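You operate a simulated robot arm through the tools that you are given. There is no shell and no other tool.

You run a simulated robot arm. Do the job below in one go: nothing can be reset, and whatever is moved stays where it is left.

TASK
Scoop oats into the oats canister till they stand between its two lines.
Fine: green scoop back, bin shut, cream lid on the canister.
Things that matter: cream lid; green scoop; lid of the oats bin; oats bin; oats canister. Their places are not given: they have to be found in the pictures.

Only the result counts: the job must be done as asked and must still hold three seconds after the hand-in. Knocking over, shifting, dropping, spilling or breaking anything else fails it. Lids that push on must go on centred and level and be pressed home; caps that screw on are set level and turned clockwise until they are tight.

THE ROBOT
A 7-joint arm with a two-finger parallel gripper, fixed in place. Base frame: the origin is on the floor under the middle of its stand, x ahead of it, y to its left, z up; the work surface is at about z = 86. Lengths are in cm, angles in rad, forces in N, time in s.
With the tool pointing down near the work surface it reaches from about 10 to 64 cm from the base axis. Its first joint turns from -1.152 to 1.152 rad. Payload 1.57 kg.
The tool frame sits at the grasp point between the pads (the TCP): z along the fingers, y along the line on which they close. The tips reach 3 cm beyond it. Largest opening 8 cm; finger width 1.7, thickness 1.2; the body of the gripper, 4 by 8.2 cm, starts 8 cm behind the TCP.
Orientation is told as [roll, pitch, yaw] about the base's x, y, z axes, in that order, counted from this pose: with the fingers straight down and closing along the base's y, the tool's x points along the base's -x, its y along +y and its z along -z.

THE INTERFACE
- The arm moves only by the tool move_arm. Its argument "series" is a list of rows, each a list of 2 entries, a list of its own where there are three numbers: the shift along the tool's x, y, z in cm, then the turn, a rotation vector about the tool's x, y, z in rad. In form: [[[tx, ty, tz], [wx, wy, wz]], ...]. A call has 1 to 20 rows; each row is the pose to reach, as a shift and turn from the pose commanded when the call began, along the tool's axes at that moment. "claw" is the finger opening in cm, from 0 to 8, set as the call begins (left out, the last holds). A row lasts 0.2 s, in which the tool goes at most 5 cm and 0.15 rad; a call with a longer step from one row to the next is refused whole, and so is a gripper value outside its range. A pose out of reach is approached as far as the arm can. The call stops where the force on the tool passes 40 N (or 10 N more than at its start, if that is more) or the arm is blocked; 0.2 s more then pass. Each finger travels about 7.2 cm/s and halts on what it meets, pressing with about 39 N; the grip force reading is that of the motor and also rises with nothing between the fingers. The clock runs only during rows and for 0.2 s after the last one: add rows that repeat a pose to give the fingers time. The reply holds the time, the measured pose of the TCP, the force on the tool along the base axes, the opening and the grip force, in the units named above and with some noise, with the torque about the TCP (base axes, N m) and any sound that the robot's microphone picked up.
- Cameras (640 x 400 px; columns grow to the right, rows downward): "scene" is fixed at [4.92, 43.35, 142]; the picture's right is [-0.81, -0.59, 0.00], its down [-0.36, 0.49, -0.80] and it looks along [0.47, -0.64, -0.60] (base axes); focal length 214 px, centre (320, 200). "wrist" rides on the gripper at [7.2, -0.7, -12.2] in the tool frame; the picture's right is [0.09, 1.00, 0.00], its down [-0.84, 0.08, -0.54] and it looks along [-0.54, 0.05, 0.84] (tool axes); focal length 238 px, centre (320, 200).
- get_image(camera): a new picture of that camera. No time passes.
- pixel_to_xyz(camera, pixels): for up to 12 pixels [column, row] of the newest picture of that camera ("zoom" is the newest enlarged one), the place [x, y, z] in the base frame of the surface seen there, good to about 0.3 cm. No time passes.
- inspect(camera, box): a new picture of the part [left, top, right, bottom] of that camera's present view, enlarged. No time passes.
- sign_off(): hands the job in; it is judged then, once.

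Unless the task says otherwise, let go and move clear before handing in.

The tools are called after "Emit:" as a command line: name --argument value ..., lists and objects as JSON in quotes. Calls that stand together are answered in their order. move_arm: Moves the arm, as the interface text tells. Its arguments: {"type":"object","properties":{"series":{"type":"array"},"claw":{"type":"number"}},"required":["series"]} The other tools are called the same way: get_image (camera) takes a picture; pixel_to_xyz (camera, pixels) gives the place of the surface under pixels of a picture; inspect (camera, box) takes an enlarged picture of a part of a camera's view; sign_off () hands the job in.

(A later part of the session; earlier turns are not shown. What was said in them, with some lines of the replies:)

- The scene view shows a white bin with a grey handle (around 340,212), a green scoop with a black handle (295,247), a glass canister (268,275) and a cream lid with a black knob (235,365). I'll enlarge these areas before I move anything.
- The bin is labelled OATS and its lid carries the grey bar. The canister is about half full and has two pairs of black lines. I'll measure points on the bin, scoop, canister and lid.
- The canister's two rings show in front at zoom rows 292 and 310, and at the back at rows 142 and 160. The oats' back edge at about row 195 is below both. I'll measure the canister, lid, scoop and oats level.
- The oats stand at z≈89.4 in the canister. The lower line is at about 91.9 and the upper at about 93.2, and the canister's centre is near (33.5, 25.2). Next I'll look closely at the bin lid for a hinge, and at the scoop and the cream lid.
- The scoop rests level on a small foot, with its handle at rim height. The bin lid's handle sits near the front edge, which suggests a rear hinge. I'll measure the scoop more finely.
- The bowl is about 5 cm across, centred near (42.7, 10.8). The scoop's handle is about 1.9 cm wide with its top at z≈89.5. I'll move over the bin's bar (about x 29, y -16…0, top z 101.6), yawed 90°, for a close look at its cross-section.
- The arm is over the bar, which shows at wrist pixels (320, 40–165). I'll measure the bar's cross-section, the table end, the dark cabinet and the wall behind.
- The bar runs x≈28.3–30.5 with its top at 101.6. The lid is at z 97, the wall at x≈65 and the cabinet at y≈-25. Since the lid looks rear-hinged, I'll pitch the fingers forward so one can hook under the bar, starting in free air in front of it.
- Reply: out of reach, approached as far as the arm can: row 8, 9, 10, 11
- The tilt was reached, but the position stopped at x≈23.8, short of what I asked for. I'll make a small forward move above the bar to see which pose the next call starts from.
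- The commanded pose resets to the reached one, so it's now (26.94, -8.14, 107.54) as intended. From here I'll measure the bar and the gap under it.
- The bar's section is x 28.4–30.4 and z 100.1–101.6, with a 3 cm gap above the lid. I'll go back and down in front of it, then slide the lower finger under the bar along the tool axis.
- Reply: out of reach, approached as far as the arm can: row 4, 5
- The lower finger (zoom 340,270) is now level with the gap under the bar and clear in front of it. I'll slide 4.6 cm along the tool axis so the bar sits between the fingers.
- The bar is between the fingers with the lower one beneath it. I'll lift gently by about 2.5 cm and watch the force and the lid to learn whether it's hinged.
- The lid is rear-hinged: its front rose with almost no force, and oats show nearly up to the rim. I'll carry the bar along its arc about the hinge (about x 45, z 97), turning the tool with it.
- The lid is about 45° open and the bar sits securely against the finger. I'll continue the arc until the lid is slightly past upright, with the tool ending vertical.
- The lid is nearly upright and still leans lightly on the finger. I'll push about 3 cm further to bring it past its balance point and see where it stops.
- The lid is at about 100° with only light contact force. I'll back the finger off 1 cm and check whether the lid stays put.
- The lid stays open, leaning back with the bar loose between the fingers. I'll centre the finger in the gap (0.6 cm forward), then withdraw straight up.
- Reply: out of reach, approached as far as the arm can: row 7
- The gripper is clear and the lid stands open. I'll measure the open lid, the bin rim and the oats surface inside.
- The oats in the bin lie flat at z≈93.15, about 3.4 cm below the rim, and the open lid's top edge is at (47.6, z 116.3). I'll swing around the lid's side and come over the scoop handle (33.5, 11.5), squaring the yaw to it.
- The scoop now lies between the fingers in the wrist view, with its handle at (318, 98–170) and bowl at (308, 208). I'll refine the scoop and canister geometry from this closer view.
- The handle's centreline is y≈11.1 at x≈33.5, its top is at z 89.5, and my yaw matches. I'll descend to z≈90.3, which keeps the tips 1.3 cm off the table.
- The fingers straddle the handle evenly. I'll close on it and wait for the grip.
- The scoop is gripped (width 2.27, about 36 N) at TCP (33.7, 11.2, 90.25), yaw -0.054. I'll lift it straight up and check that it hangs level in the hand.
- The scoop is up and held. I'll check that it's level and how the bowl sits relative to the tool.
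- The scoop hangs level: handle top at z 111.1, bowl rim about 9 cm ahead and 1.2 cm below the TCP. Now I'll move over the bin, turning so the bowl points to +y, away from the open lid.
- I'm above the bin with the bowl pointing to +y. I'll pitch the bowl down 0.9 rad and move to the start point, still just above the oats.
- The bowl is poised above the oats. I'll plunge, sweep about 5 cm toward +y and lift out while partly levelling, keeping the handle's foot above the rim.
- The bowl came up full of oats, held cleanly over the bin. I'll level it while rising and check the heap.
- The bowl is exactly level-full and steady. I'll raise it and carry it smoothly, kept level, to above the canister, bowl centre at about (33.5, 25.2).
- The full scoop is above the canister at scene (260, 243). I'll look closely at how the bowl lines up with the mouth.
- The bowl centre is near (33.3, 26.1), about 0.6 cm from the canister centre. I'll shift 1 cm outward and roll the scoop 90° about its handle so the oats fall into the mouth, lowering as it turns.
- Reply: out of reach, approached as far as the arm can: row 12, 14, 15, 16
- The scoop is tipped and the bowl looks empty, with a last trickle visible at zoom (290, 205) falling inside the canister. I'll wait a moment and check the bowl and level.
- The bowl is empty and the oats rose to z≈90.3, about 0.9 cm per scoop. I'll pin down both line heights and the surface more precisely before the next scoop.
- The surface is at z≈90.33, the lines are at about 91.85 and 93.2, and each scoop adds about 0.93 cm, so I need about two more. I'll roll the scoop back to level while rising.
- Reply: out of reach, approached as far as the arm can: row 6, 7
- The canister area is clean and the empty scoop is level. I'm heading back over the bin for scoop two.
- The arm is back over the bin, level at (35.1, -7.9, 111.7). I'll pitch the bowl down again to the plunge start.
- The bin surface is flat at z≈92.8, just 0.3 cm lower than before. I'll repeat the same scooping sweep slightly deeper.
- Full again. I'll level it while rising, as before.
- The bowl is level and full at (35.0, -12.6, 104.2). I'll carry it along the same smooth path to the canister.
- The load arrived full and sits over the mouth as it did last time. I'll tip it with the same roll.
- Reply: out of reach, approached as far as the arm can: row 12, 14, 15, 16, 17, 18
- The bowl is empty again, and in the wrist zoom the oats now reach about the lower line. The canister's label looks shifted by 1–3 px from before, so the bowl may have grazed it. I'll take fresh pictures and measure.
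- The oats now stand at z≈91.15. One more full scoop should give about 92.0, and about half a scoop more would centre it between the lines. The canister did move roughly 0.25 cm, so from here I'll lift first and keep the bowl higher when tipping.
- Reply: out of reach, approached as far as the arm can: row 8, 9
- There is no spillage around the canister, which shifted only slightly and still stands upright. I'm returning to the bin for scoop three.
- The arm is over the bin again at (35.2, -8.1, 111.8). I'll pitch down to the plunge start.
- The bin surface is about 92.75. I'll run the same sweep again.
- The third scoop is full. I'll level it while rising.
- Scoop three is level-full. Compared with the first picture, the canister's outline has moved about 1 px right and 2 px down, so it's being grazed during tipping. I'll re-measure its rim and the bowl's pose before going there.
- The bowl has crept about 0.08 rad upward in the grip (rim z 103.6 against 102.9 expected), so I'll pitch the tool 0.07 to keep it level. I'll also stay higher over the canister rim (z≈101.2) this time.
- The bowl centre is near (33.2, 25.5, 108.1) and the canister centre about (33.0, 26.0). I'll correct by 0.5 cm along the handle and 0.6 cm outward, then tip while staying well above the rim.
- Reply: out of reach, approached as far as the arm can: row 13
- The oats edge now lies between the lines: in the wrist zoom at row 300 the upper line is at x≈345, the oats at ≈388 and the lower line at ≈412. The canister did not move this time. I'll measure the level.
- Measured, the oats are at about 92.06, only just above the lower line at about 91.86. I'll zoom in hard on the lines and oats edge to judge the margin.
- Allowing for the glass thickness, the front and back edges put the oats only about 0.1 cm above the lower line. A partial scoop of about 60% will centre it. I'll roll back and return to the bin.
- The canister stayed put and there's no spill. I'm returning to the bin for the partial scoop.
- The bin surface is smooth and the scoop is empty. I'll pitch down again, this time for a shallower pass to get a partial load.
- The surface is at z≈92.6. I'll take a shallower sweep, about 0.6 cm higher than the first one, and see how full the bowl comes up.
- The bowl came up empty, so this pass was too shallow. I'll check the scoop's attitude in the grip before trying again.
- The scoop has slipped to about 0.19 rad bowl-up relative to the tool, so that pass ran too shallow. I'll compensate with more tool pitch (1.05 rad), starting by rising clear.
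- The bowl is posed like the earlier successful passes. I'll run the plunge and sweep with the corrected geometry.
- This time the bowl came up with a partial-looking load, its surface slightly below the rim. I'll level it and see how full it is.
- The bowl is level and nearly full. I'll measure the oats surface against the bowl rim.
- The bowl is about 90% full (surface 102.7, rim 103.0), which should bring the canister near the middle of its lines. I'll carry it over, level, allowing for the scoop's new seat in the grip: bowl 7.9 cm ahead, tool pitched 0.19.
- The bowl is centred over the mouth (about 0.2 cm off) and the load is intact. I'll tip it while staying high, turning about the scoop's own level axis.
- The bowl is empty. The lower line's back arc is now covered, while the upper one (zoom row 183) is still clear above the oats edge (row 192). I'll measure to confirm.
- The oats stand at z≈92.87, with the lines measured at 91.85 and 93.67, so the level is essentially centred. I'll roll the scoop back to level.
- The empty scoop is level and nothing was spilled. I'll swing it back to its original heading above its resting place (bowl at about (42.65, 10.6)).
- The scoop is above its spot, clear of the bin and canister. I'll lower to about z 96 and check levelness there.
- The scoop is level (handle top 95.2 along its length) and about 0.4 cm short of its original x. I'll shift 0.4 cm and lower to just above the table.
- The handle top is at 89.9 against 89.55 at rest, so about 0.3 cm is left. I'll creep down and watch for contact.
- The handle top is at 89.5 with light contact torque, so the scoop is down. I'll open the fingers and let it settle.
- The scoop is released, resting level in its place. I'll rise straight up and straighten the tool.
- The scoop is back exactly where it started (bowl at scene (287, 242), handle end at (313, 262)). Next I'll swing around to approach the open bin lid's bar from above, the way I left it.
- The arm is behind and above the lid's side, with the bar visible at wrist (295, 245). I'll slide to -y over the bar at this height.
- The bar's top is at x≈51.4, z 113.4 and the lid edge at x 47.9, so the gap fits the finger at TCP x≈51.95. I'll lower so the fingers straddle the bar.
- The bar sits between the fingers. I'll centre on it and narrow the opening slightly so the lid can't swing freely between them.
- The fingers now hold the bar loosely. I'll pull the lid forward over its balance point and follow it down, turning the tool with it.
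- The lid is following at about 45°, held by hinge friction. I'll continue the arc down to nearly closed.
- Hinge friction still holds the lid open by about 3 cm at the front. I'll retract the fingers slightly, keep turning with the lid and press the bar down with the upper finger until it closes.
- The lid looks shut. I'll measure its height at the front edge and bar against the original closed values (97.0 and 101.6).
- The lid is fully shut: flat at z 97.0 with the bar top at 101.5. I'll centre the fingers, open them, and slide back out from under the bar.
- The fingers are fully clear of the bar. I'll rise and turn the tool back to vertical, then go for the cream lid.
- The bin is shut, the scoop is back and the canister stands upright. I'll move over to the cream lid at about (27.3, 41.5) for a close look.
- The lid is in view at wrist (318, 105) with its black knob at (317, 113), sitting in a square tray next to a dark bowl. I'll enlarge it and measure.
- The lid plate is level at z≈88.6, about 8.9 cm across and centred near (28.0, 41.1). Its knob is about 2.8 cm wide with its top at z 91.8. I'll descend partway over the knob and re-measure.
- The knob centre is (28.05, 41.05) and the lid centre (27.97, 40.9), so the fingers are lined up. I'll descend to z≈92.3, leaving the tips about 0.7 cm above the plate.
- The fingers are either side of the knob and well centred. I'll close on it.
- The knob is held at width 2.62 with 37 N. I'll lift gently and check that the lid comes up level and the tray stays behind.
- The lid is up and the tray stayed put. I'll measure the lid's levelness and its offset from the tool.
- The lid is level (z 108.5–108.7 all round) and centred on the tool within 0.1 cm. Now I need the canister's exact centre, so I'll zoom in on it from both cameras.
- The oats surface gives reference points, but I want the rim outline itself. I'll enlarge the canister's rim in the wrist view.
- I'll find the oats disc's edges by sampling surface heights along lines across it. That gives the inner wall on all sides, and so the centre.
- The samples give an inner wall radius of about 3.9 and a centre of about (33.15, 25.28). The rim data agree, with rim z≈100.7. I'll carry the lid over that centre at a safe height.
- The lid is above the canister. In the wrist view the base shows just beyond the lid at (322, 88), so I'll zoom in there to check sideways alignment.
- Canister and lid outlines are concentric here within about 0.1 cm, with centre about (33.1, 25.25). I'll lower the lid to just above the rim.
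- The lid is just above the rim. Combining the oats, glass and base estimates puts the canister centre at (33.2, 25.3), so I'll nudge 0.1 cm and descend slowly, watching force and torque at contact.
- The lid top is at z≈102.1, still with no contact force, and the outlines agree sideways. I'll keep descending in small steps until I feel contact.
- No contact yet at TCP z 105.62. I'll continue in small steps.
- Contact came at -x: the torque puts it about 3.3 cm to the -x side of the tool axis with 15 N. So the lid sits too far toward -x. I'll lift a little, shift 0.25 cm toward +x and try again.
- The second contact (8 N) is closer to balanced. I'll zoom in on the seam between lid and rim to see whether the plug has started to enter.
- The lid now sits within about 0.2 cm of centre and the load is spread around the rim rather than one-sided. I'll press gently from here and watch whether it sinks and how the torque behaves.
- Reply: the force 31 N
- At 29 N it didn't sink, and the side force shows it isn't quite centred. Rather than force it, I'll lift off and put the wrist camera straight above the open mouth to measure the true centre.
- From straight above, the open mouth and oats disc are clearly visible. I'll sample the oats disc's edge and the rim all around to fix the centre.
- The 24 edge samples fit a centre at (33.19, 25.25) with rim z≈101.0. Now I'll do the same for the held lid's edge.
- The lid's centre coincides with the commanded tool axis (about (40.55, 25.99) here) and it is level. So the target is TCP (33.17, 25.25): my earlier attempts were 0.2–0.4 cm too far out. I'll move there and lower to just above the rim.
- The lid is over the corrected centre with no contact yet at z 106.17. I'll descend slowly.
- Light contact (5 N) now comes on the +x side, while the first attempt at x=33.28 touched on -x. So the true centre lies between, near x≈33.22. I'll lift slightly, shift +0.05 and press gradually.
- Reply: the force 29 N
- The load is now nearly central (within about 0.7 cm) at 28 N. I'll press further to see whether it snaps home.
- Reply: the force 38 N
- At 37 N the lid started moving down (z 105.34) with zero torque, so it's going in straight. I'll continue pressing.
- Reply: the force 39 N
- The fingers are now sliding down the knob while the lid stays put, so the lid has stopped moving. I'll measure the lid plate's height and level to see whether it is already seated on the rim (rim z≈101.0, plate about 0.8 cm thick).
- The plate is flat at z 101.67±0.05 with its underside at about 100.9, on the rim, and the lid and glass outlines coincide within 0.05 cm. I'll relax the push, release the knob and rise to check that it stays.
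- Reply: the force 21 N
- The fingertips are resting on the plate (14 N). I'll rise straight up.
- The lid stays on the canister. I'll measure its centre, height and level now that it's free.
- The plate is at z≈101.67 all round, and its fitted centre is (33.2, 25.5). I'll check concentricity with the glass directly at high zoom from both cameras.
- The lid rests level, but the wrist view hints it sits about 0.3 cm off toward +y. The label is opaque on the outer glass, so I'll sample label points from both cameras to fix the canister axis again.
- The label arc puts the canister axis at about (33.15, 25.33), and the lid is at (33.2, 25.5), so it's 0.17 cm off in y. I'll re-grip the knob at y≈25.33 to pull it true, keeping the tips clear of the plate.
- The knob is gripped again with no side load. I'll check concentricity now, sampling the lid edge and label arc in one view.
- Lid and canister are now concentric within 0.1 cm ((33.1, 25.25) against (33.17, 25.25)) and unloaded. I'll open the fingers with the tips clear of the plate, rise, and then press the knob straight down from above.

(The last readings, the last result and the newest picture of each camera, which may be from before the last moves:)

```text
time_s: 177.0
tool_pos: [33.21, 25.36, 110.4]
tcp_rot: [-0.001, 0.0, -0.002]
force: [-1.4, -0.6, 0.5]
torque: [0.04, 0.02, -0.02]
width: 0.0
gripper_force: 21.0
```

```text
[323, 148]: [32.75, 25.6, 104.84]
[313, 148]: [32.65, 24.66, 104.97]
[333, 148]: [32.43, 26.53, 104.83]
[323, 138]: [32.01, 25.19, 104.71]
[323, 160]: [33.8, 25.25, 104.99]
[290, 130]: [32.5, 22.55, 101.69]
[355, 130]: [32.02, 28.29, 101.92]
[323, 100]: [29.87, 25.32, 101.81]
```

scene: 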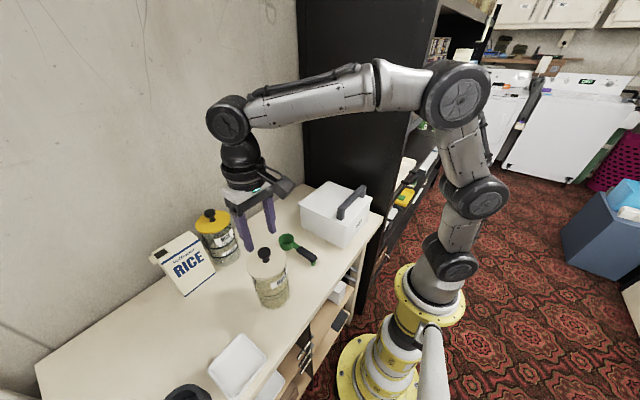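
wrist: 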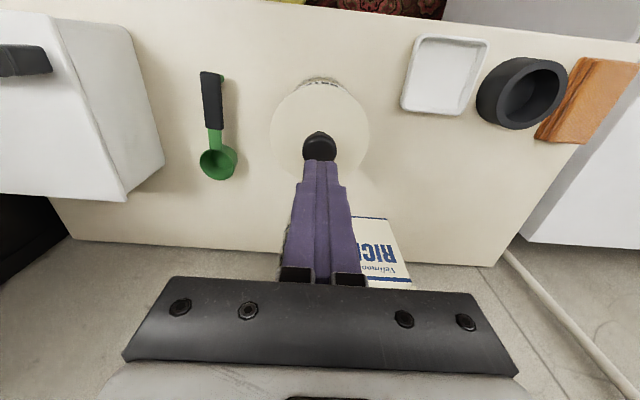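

The closed fingertips are directly over the knob (top z≈104.85). I'll lower onto it and press straight down until the force limit.

Emit:
move_arm --series '[[[0, 0, 1.2], [0, 0, 0]], [[0, 0, 2.2], [0, 0, 0]], [[0, 0, 2.5], [0, 0, 0]], [[0, 0, 2.7], [0, 0, 0]], [[0, 0, 2.8], [0, 0, 0]], [[0, 0, 2.9], [0, 0, 0]], [[0, 0, 3.0], [0, 0, 0]], [[0, 0, 3.1], [0, 0, 0]]]' --claw 0

Emit:
inspect --camera "scene" --box '[235, 235, 305, 315]'

```text
time_s: 178.7
tool_pos: [33.24, 25.34, 108.06]
tcp_rot: [0.005, -0.01, -0.001]
force: [-0.3, -1.1, 3.5]
torque: [-0.04, 0.0, 0.03]
width: 0.0
gripper_force: 21.1
stopped in row 8: the force on the tool passed its limit at 42 N (the readings are from after the stop); the commanded pose is now the measured one
```

```text
5.00 times, centred on (270, 275) of scene
```

zoom: 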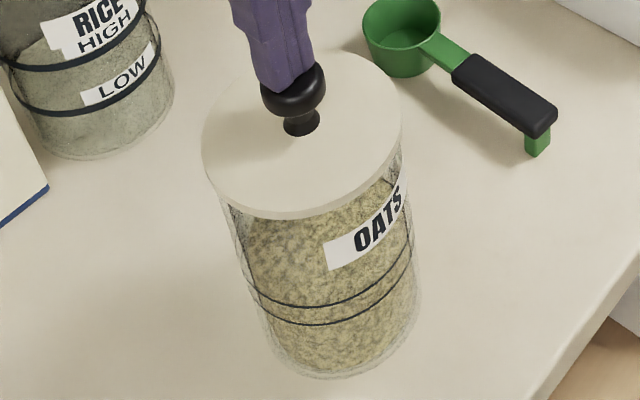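

The press stopped at the 42 N limit with no further motion. To confirm it's seated, I'll move aside and use the wrist camera for a near-horizontal look at the seam.

Emit:
move_arm --series '[[[0, 0, -2], [0, 0, 0]], [[0, 0, -5], [0, 0, 0]], [[0, 0, -8], [0, 0, 0]], [[2.31, -3.34, -8], [0, 0, 0]], [[4.62, -6.67, -7], [0, 0, 0]], [[6.93, -10.0, -6], [0, 0, 0]], [[9.24, -13.34, -5], [0, 0, 0]], [[9.24, -13.34, -5], [0, 0, 0]]]' --claw 0

Emit:
move_arm --series '[[[0, 0, 1.5], [0, -0.13, 0]], [[0, 0, 3.0], [0, -0.26, 0]], [[0, 0, 4.5], [0, -0.39, 0]], [[0, 0, 6.0], [0, -0.52, 0]], [[0, 0, 8.0], [0, -0.65, 0]], [[0, 0, 10.0], [0, -0.78, 0]], [[0, 0, 12.0], [0, -0.8, 0]], [[0, 0, 13.0], [0, -0.8, 0]], [[0, 0, 13.0], [0, -0.8, 0]]]' --claw 0

Emit:
get_image --camera "wrist"

Emit:
get_image --camera "scene"

```text
time_s: 180.5
tool_pos: [23.89, 12.01, 112.81]
tcp_rot: [0.006, -0.008, -0.002]
force: [0.6, 0.0, -0.4]
torque: [0.01, 0.03, 0.0]
width: 0.03
gripper_force: 21.3
```

```text
time_s: 182.5
tool_pos: [24.07, 12.14, 99.77]
tcp_rot: [0.007, -0.811, -0.007]
force: [-0.3, -0.1, -0.4]
torque: [-0.02, 0.01, 0.01]
width: 0.0
gripper_force: 21.7
```

```text
taken
```

wrist: 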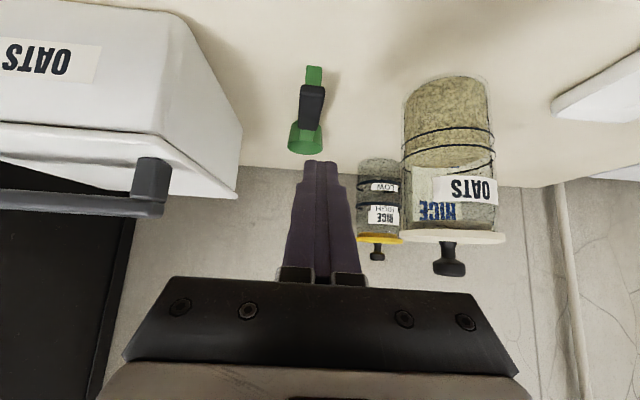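

```text
taken
```

scene: 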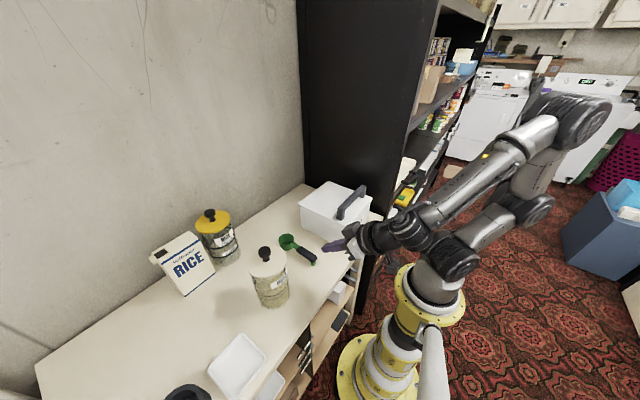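

The wrist camera now has a near-level (inverted) side view of the canister at (450, 160), with its lid at row 237. I'll enlarge the seam and the oats lines.

Emit:
inspect --camera "wrist" --box '[395, 190, 515, 280]'

Emit:
inspect --camera "wrist" --box '[390, 70, 510, 200]'

Emit:
inspect --camera "wrist" --box '[340, 140, 420, 270]'

```text
4.44 times, centred on (455, 235) of wrist
```

zoom: 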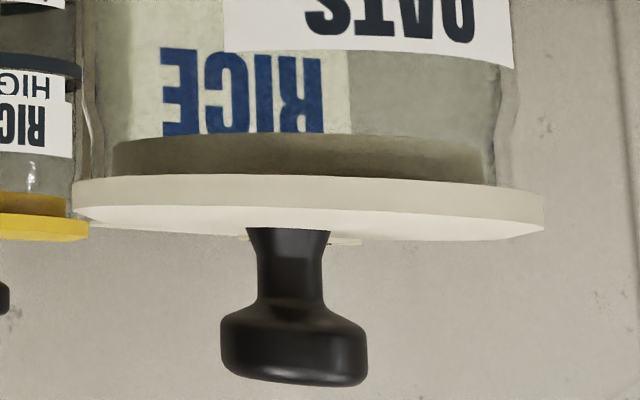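

```text
3.08 times, centred on (450, 135) of wrist
```

zoom: 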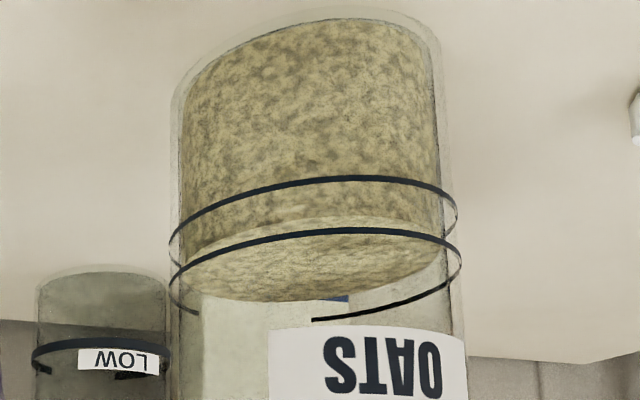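

```text
3.08 times, centred on (380, 205) of wrist
```

zoom: 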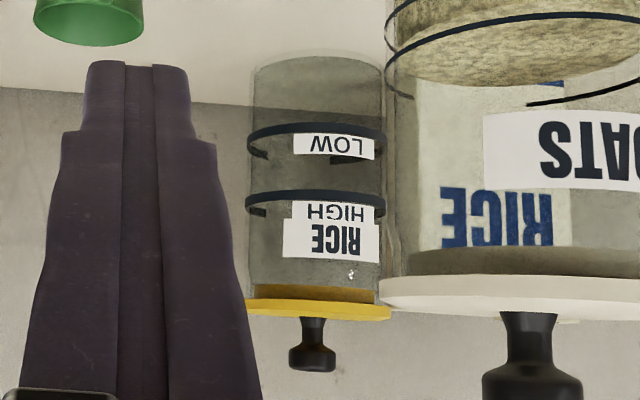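

This view shows the lid's plug inside the glass (zoom rows 135–180) with the plate against the rim, and the oats surface lying between the two black lines. I'll enlarge the seam edges further to be sure there is no gap.

Emit:
inspect --camera "wrist" --box '[395, 215, 445, 255]'

Emit:
inspect --camera "wrist" --box '[470, 215, 520, 255]'

Emit:
inspect --camera "wrist" --box '[355, 215, 405, 255]'

```text
10.00 times, centred on (420, 235) of wrist
```

zoom: 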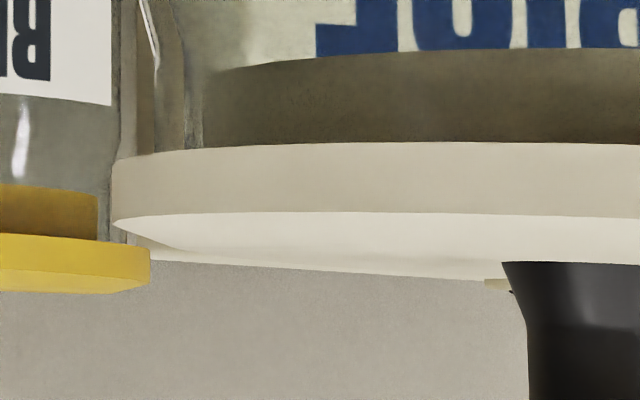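

```text
10.00 times, centred on (495, 235) of wrist
```

zoom: 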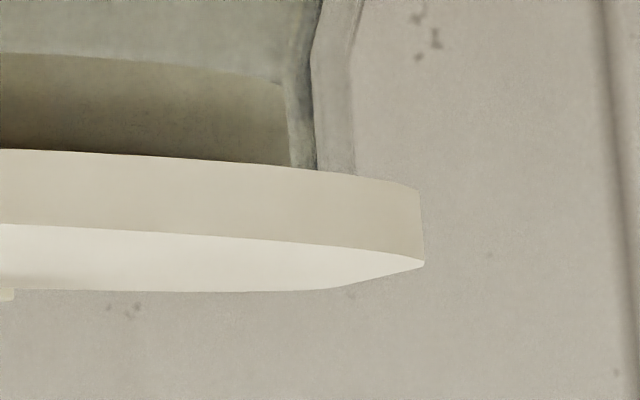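

```text
10.00 times, centred on (380, 235) of wrist
```

zoom: 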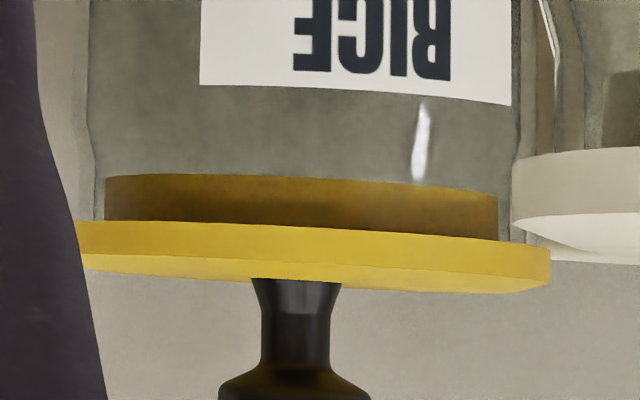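

Plug and plate are fully seated with no gap at the glass. Measured here, the lid sits about 0.2 cm off axis toward (-0.5, 0.85), inside the plug's 0.3 cm play. I'll return above it and nudge it true. First I'll straighten and rise.

Emit:
move_arm --series '[[[-1.0, 0, -1.0], [0, 0.09, 0]], [[-2.1, 0, -2.0], [0, 0.18, 0]], [[-3.1, 0, -3.0], [0.001, 0.27, 0]], [[-4.2, 0, -4.0], [0.002, 0.36, 0]], [[-5.2, 0, -5.0], [0.003, 0.45, 0]], [[-6.3, 0, -6.0], [0.004, 0.54, 0]], [[-7.3, 0, -7.0], [0.005, 0.63, 0]], [[-8.4, 0, -8.0], [0.006, 0.72, 0]], [[-9.42, 0, -8.96], [0.006, 0.811, 0]], [[-9.42, 0, -8.96], [0.006, 0.811, 0]]]' --claw 5

```text
time_s: 184.7
tool_pos: [24.12, 11.96, 112.77]
tcp_rot: [0.0, 0.001, -0.003]
force: [1.2, 0.0, 0.1]
torque: [0.01, 0.02, 0.0]
width: 4.99
gripper_force: 0.0
```

The tool is vertical again. I'll move back over the canister and re-measure the lid before nudging it.

Emit:
move_arm --series '[[[-2.25, 3.34, 0], [0, 0, 0]], [[-4.5, 6.67, 0], [0, 0, 0]], [[-6.75, 10.0, 0], [0, 0, 0]], [[-8.98, 13.34, 0], [0, 0, 0]], [[-8.98, 13.34, 0], [0, 0, 0]], [[-8.98, 13.34, 2.0], [0, 0, 0]], [[-8.98, 13.34, 2.0], [0, 0, 0]]]' --claw 5

Emit:
get_image --camera "wrist"

Emit:
inspect --camera "wrist" --box '[260, 65, 390, 190]'

Emit:
pixel_to_xyz --camera "wrist" --pixels '[[312, 142], [322, 142], [332, 142], [322, 132], [322, 152], [315, 135], [330, 135], [315, 150], [330, 150], [318, 145], [326, 145], [322, 147]]'

```text
time_s: 186.3
tool_pos: [33.1, 25.36, 110.81]
tcp_rot: [0.002, 0.0, -0.002]
force: [-0.3, -0.6, 0.3]
torque: [-0.04, 0.01, -0.01]
width: 5.0
gripper_force: 0.1
```

```text
taken
```

wrist: 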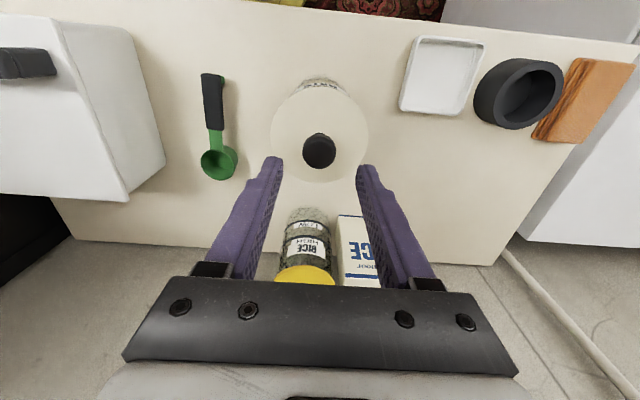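

```text
3.20 times, centred on (325, 128) of wrist
```

zoom: 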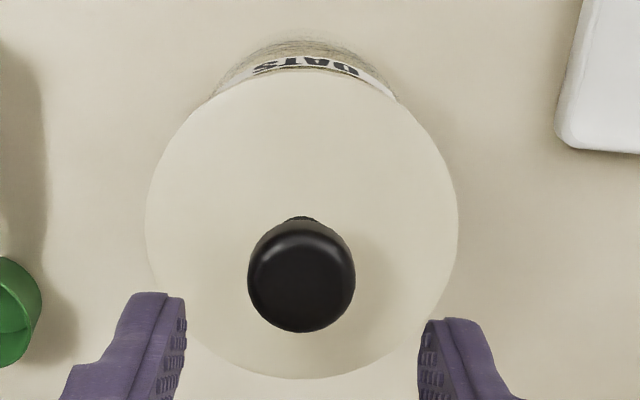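

```text
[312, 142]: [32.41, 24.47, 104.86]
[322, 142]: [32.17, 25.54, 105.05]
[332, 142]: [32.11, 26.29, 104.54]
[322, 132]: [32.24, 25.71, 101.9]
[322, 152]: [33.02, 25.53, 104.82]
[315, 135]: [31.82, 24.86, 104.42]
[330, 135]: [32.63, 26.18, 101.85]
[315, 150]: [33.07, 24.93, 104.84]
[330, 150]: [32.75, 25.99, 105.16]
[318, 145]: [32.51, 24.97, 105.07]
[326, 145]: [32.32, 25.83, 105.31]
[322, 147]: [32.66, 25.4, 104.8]
```

Seen from above, the lid and glass agree within about 0.1 cm, so it sits well inside the plug's play and needs no nudge. I'll move the gripper clear and do a final check of everything.

Emit:
move_arm --series '[[[0, 0, -3], [0, 0, 0]], [[1.0, 0, -6], [0, 0, 0]], [[3.0, -3, -8], [0, 0, 0]], [[4.5, -6.5, -9], [0, 0, 0]], [[5.5, -10.5, -10], [0, 0, 0]], [[6.0, -14.5, -10], [0, 0, 0]], [[6.0, -18.5, -10], [0, 0, 0]], [[6.0, -18.5, -10], [0, 0, 0]]]' --claw 5

Emit:
get_image --camera "scene"

Emit:
get_image --camera "wrist"

Emit:
inspect --camera "scene" --box '[230, 170, 390, 310]'

Emit:
inspect --camera "scene" --box '[140, 280, 300, 400]'

```text
time_s: 188.1
tool_pos: [27.16, 6.75, 120.8]
tcp_rot: [0.0, 0.002, -0.003]
force: [-0.3, 0.2, 0.1]
torque: [0.01, -0.01, 0.02]
width: 5.02
gripper_force: 0.0
```

```text
taken
```

scene: 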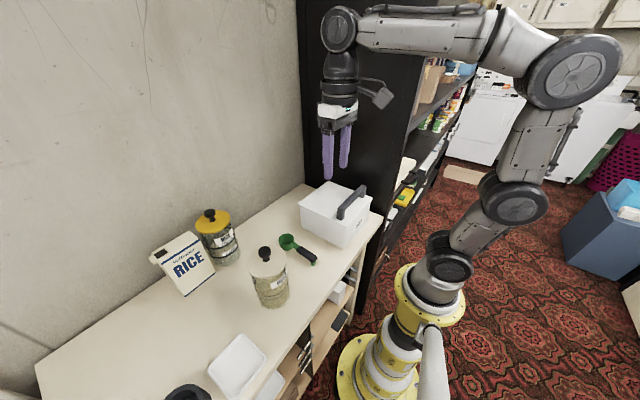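

```text
taken
```

wrist: 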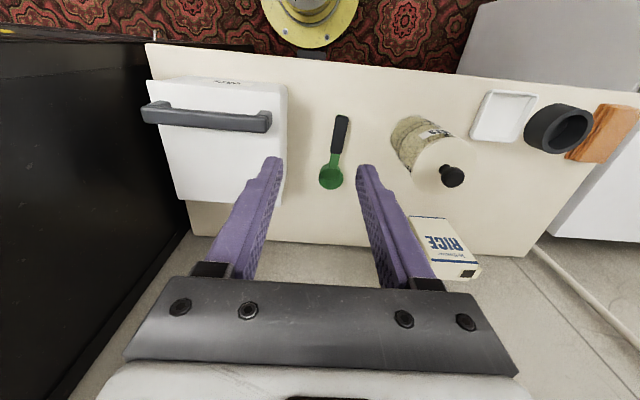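

```text
2.86 times, centred on (310, 240) of scene
```

zoom: 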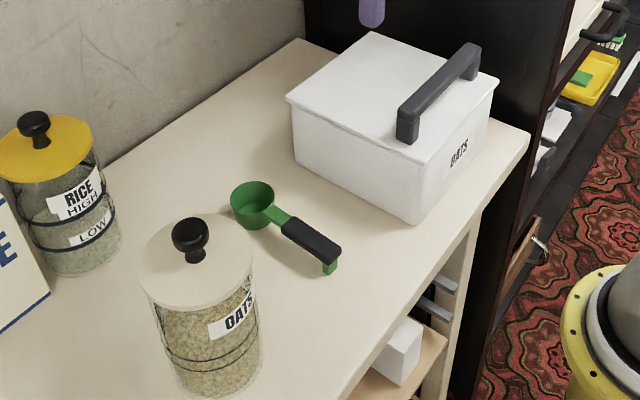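

```text
3.33 times, centred on (220, 340) of scene
```

zoom: 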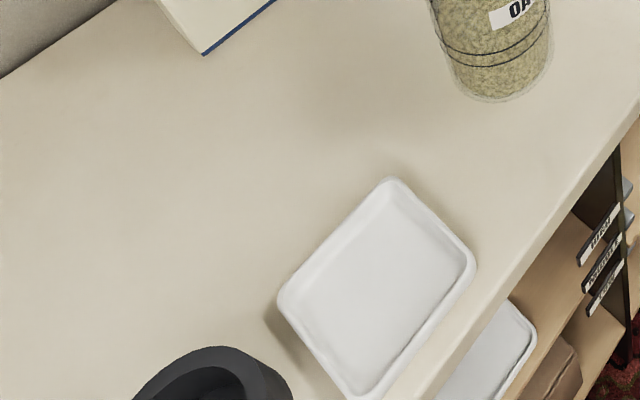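

The pictures show the oats between the two lines (side view), the cream lid seated level on the canister, and the green scoop back at (290, 245). The bin lid is shut flat, the tray, rice jar and box are undisturbed, no oats are on the table, and the gripper is clear. I'm handing the job in.

Emit:
sign_off

```text
The job is handed in.
```

I scooped oats into the canister until they stood between its two lines and handed the job in; I have not had a result back. The oats measured z ≈ 92.9, with the lines at about 91.85 and 93.7.

- **Scoop:** it is back in its original place, resting level.
- **Bin:** its lid is shut, flat at the same height as at the start.
- **Cream lid:** it sits level on the canister with its plug inside the glass and no visible gap at the rim. I pressed it down to the 42 N limit and heard no click. It is loose by about 0.3 cm. The top view put it about 0.1 cm off centre and the side view about 0.2 cm.
- **Canister:** the scoop grazed it during the first two pours, so it stands a little under 1 cm from where it started. It stayed upright.

I saw no spilled oats in the final pictures, and nothing else on the counter was disturbed. The gripper is clear of everything.
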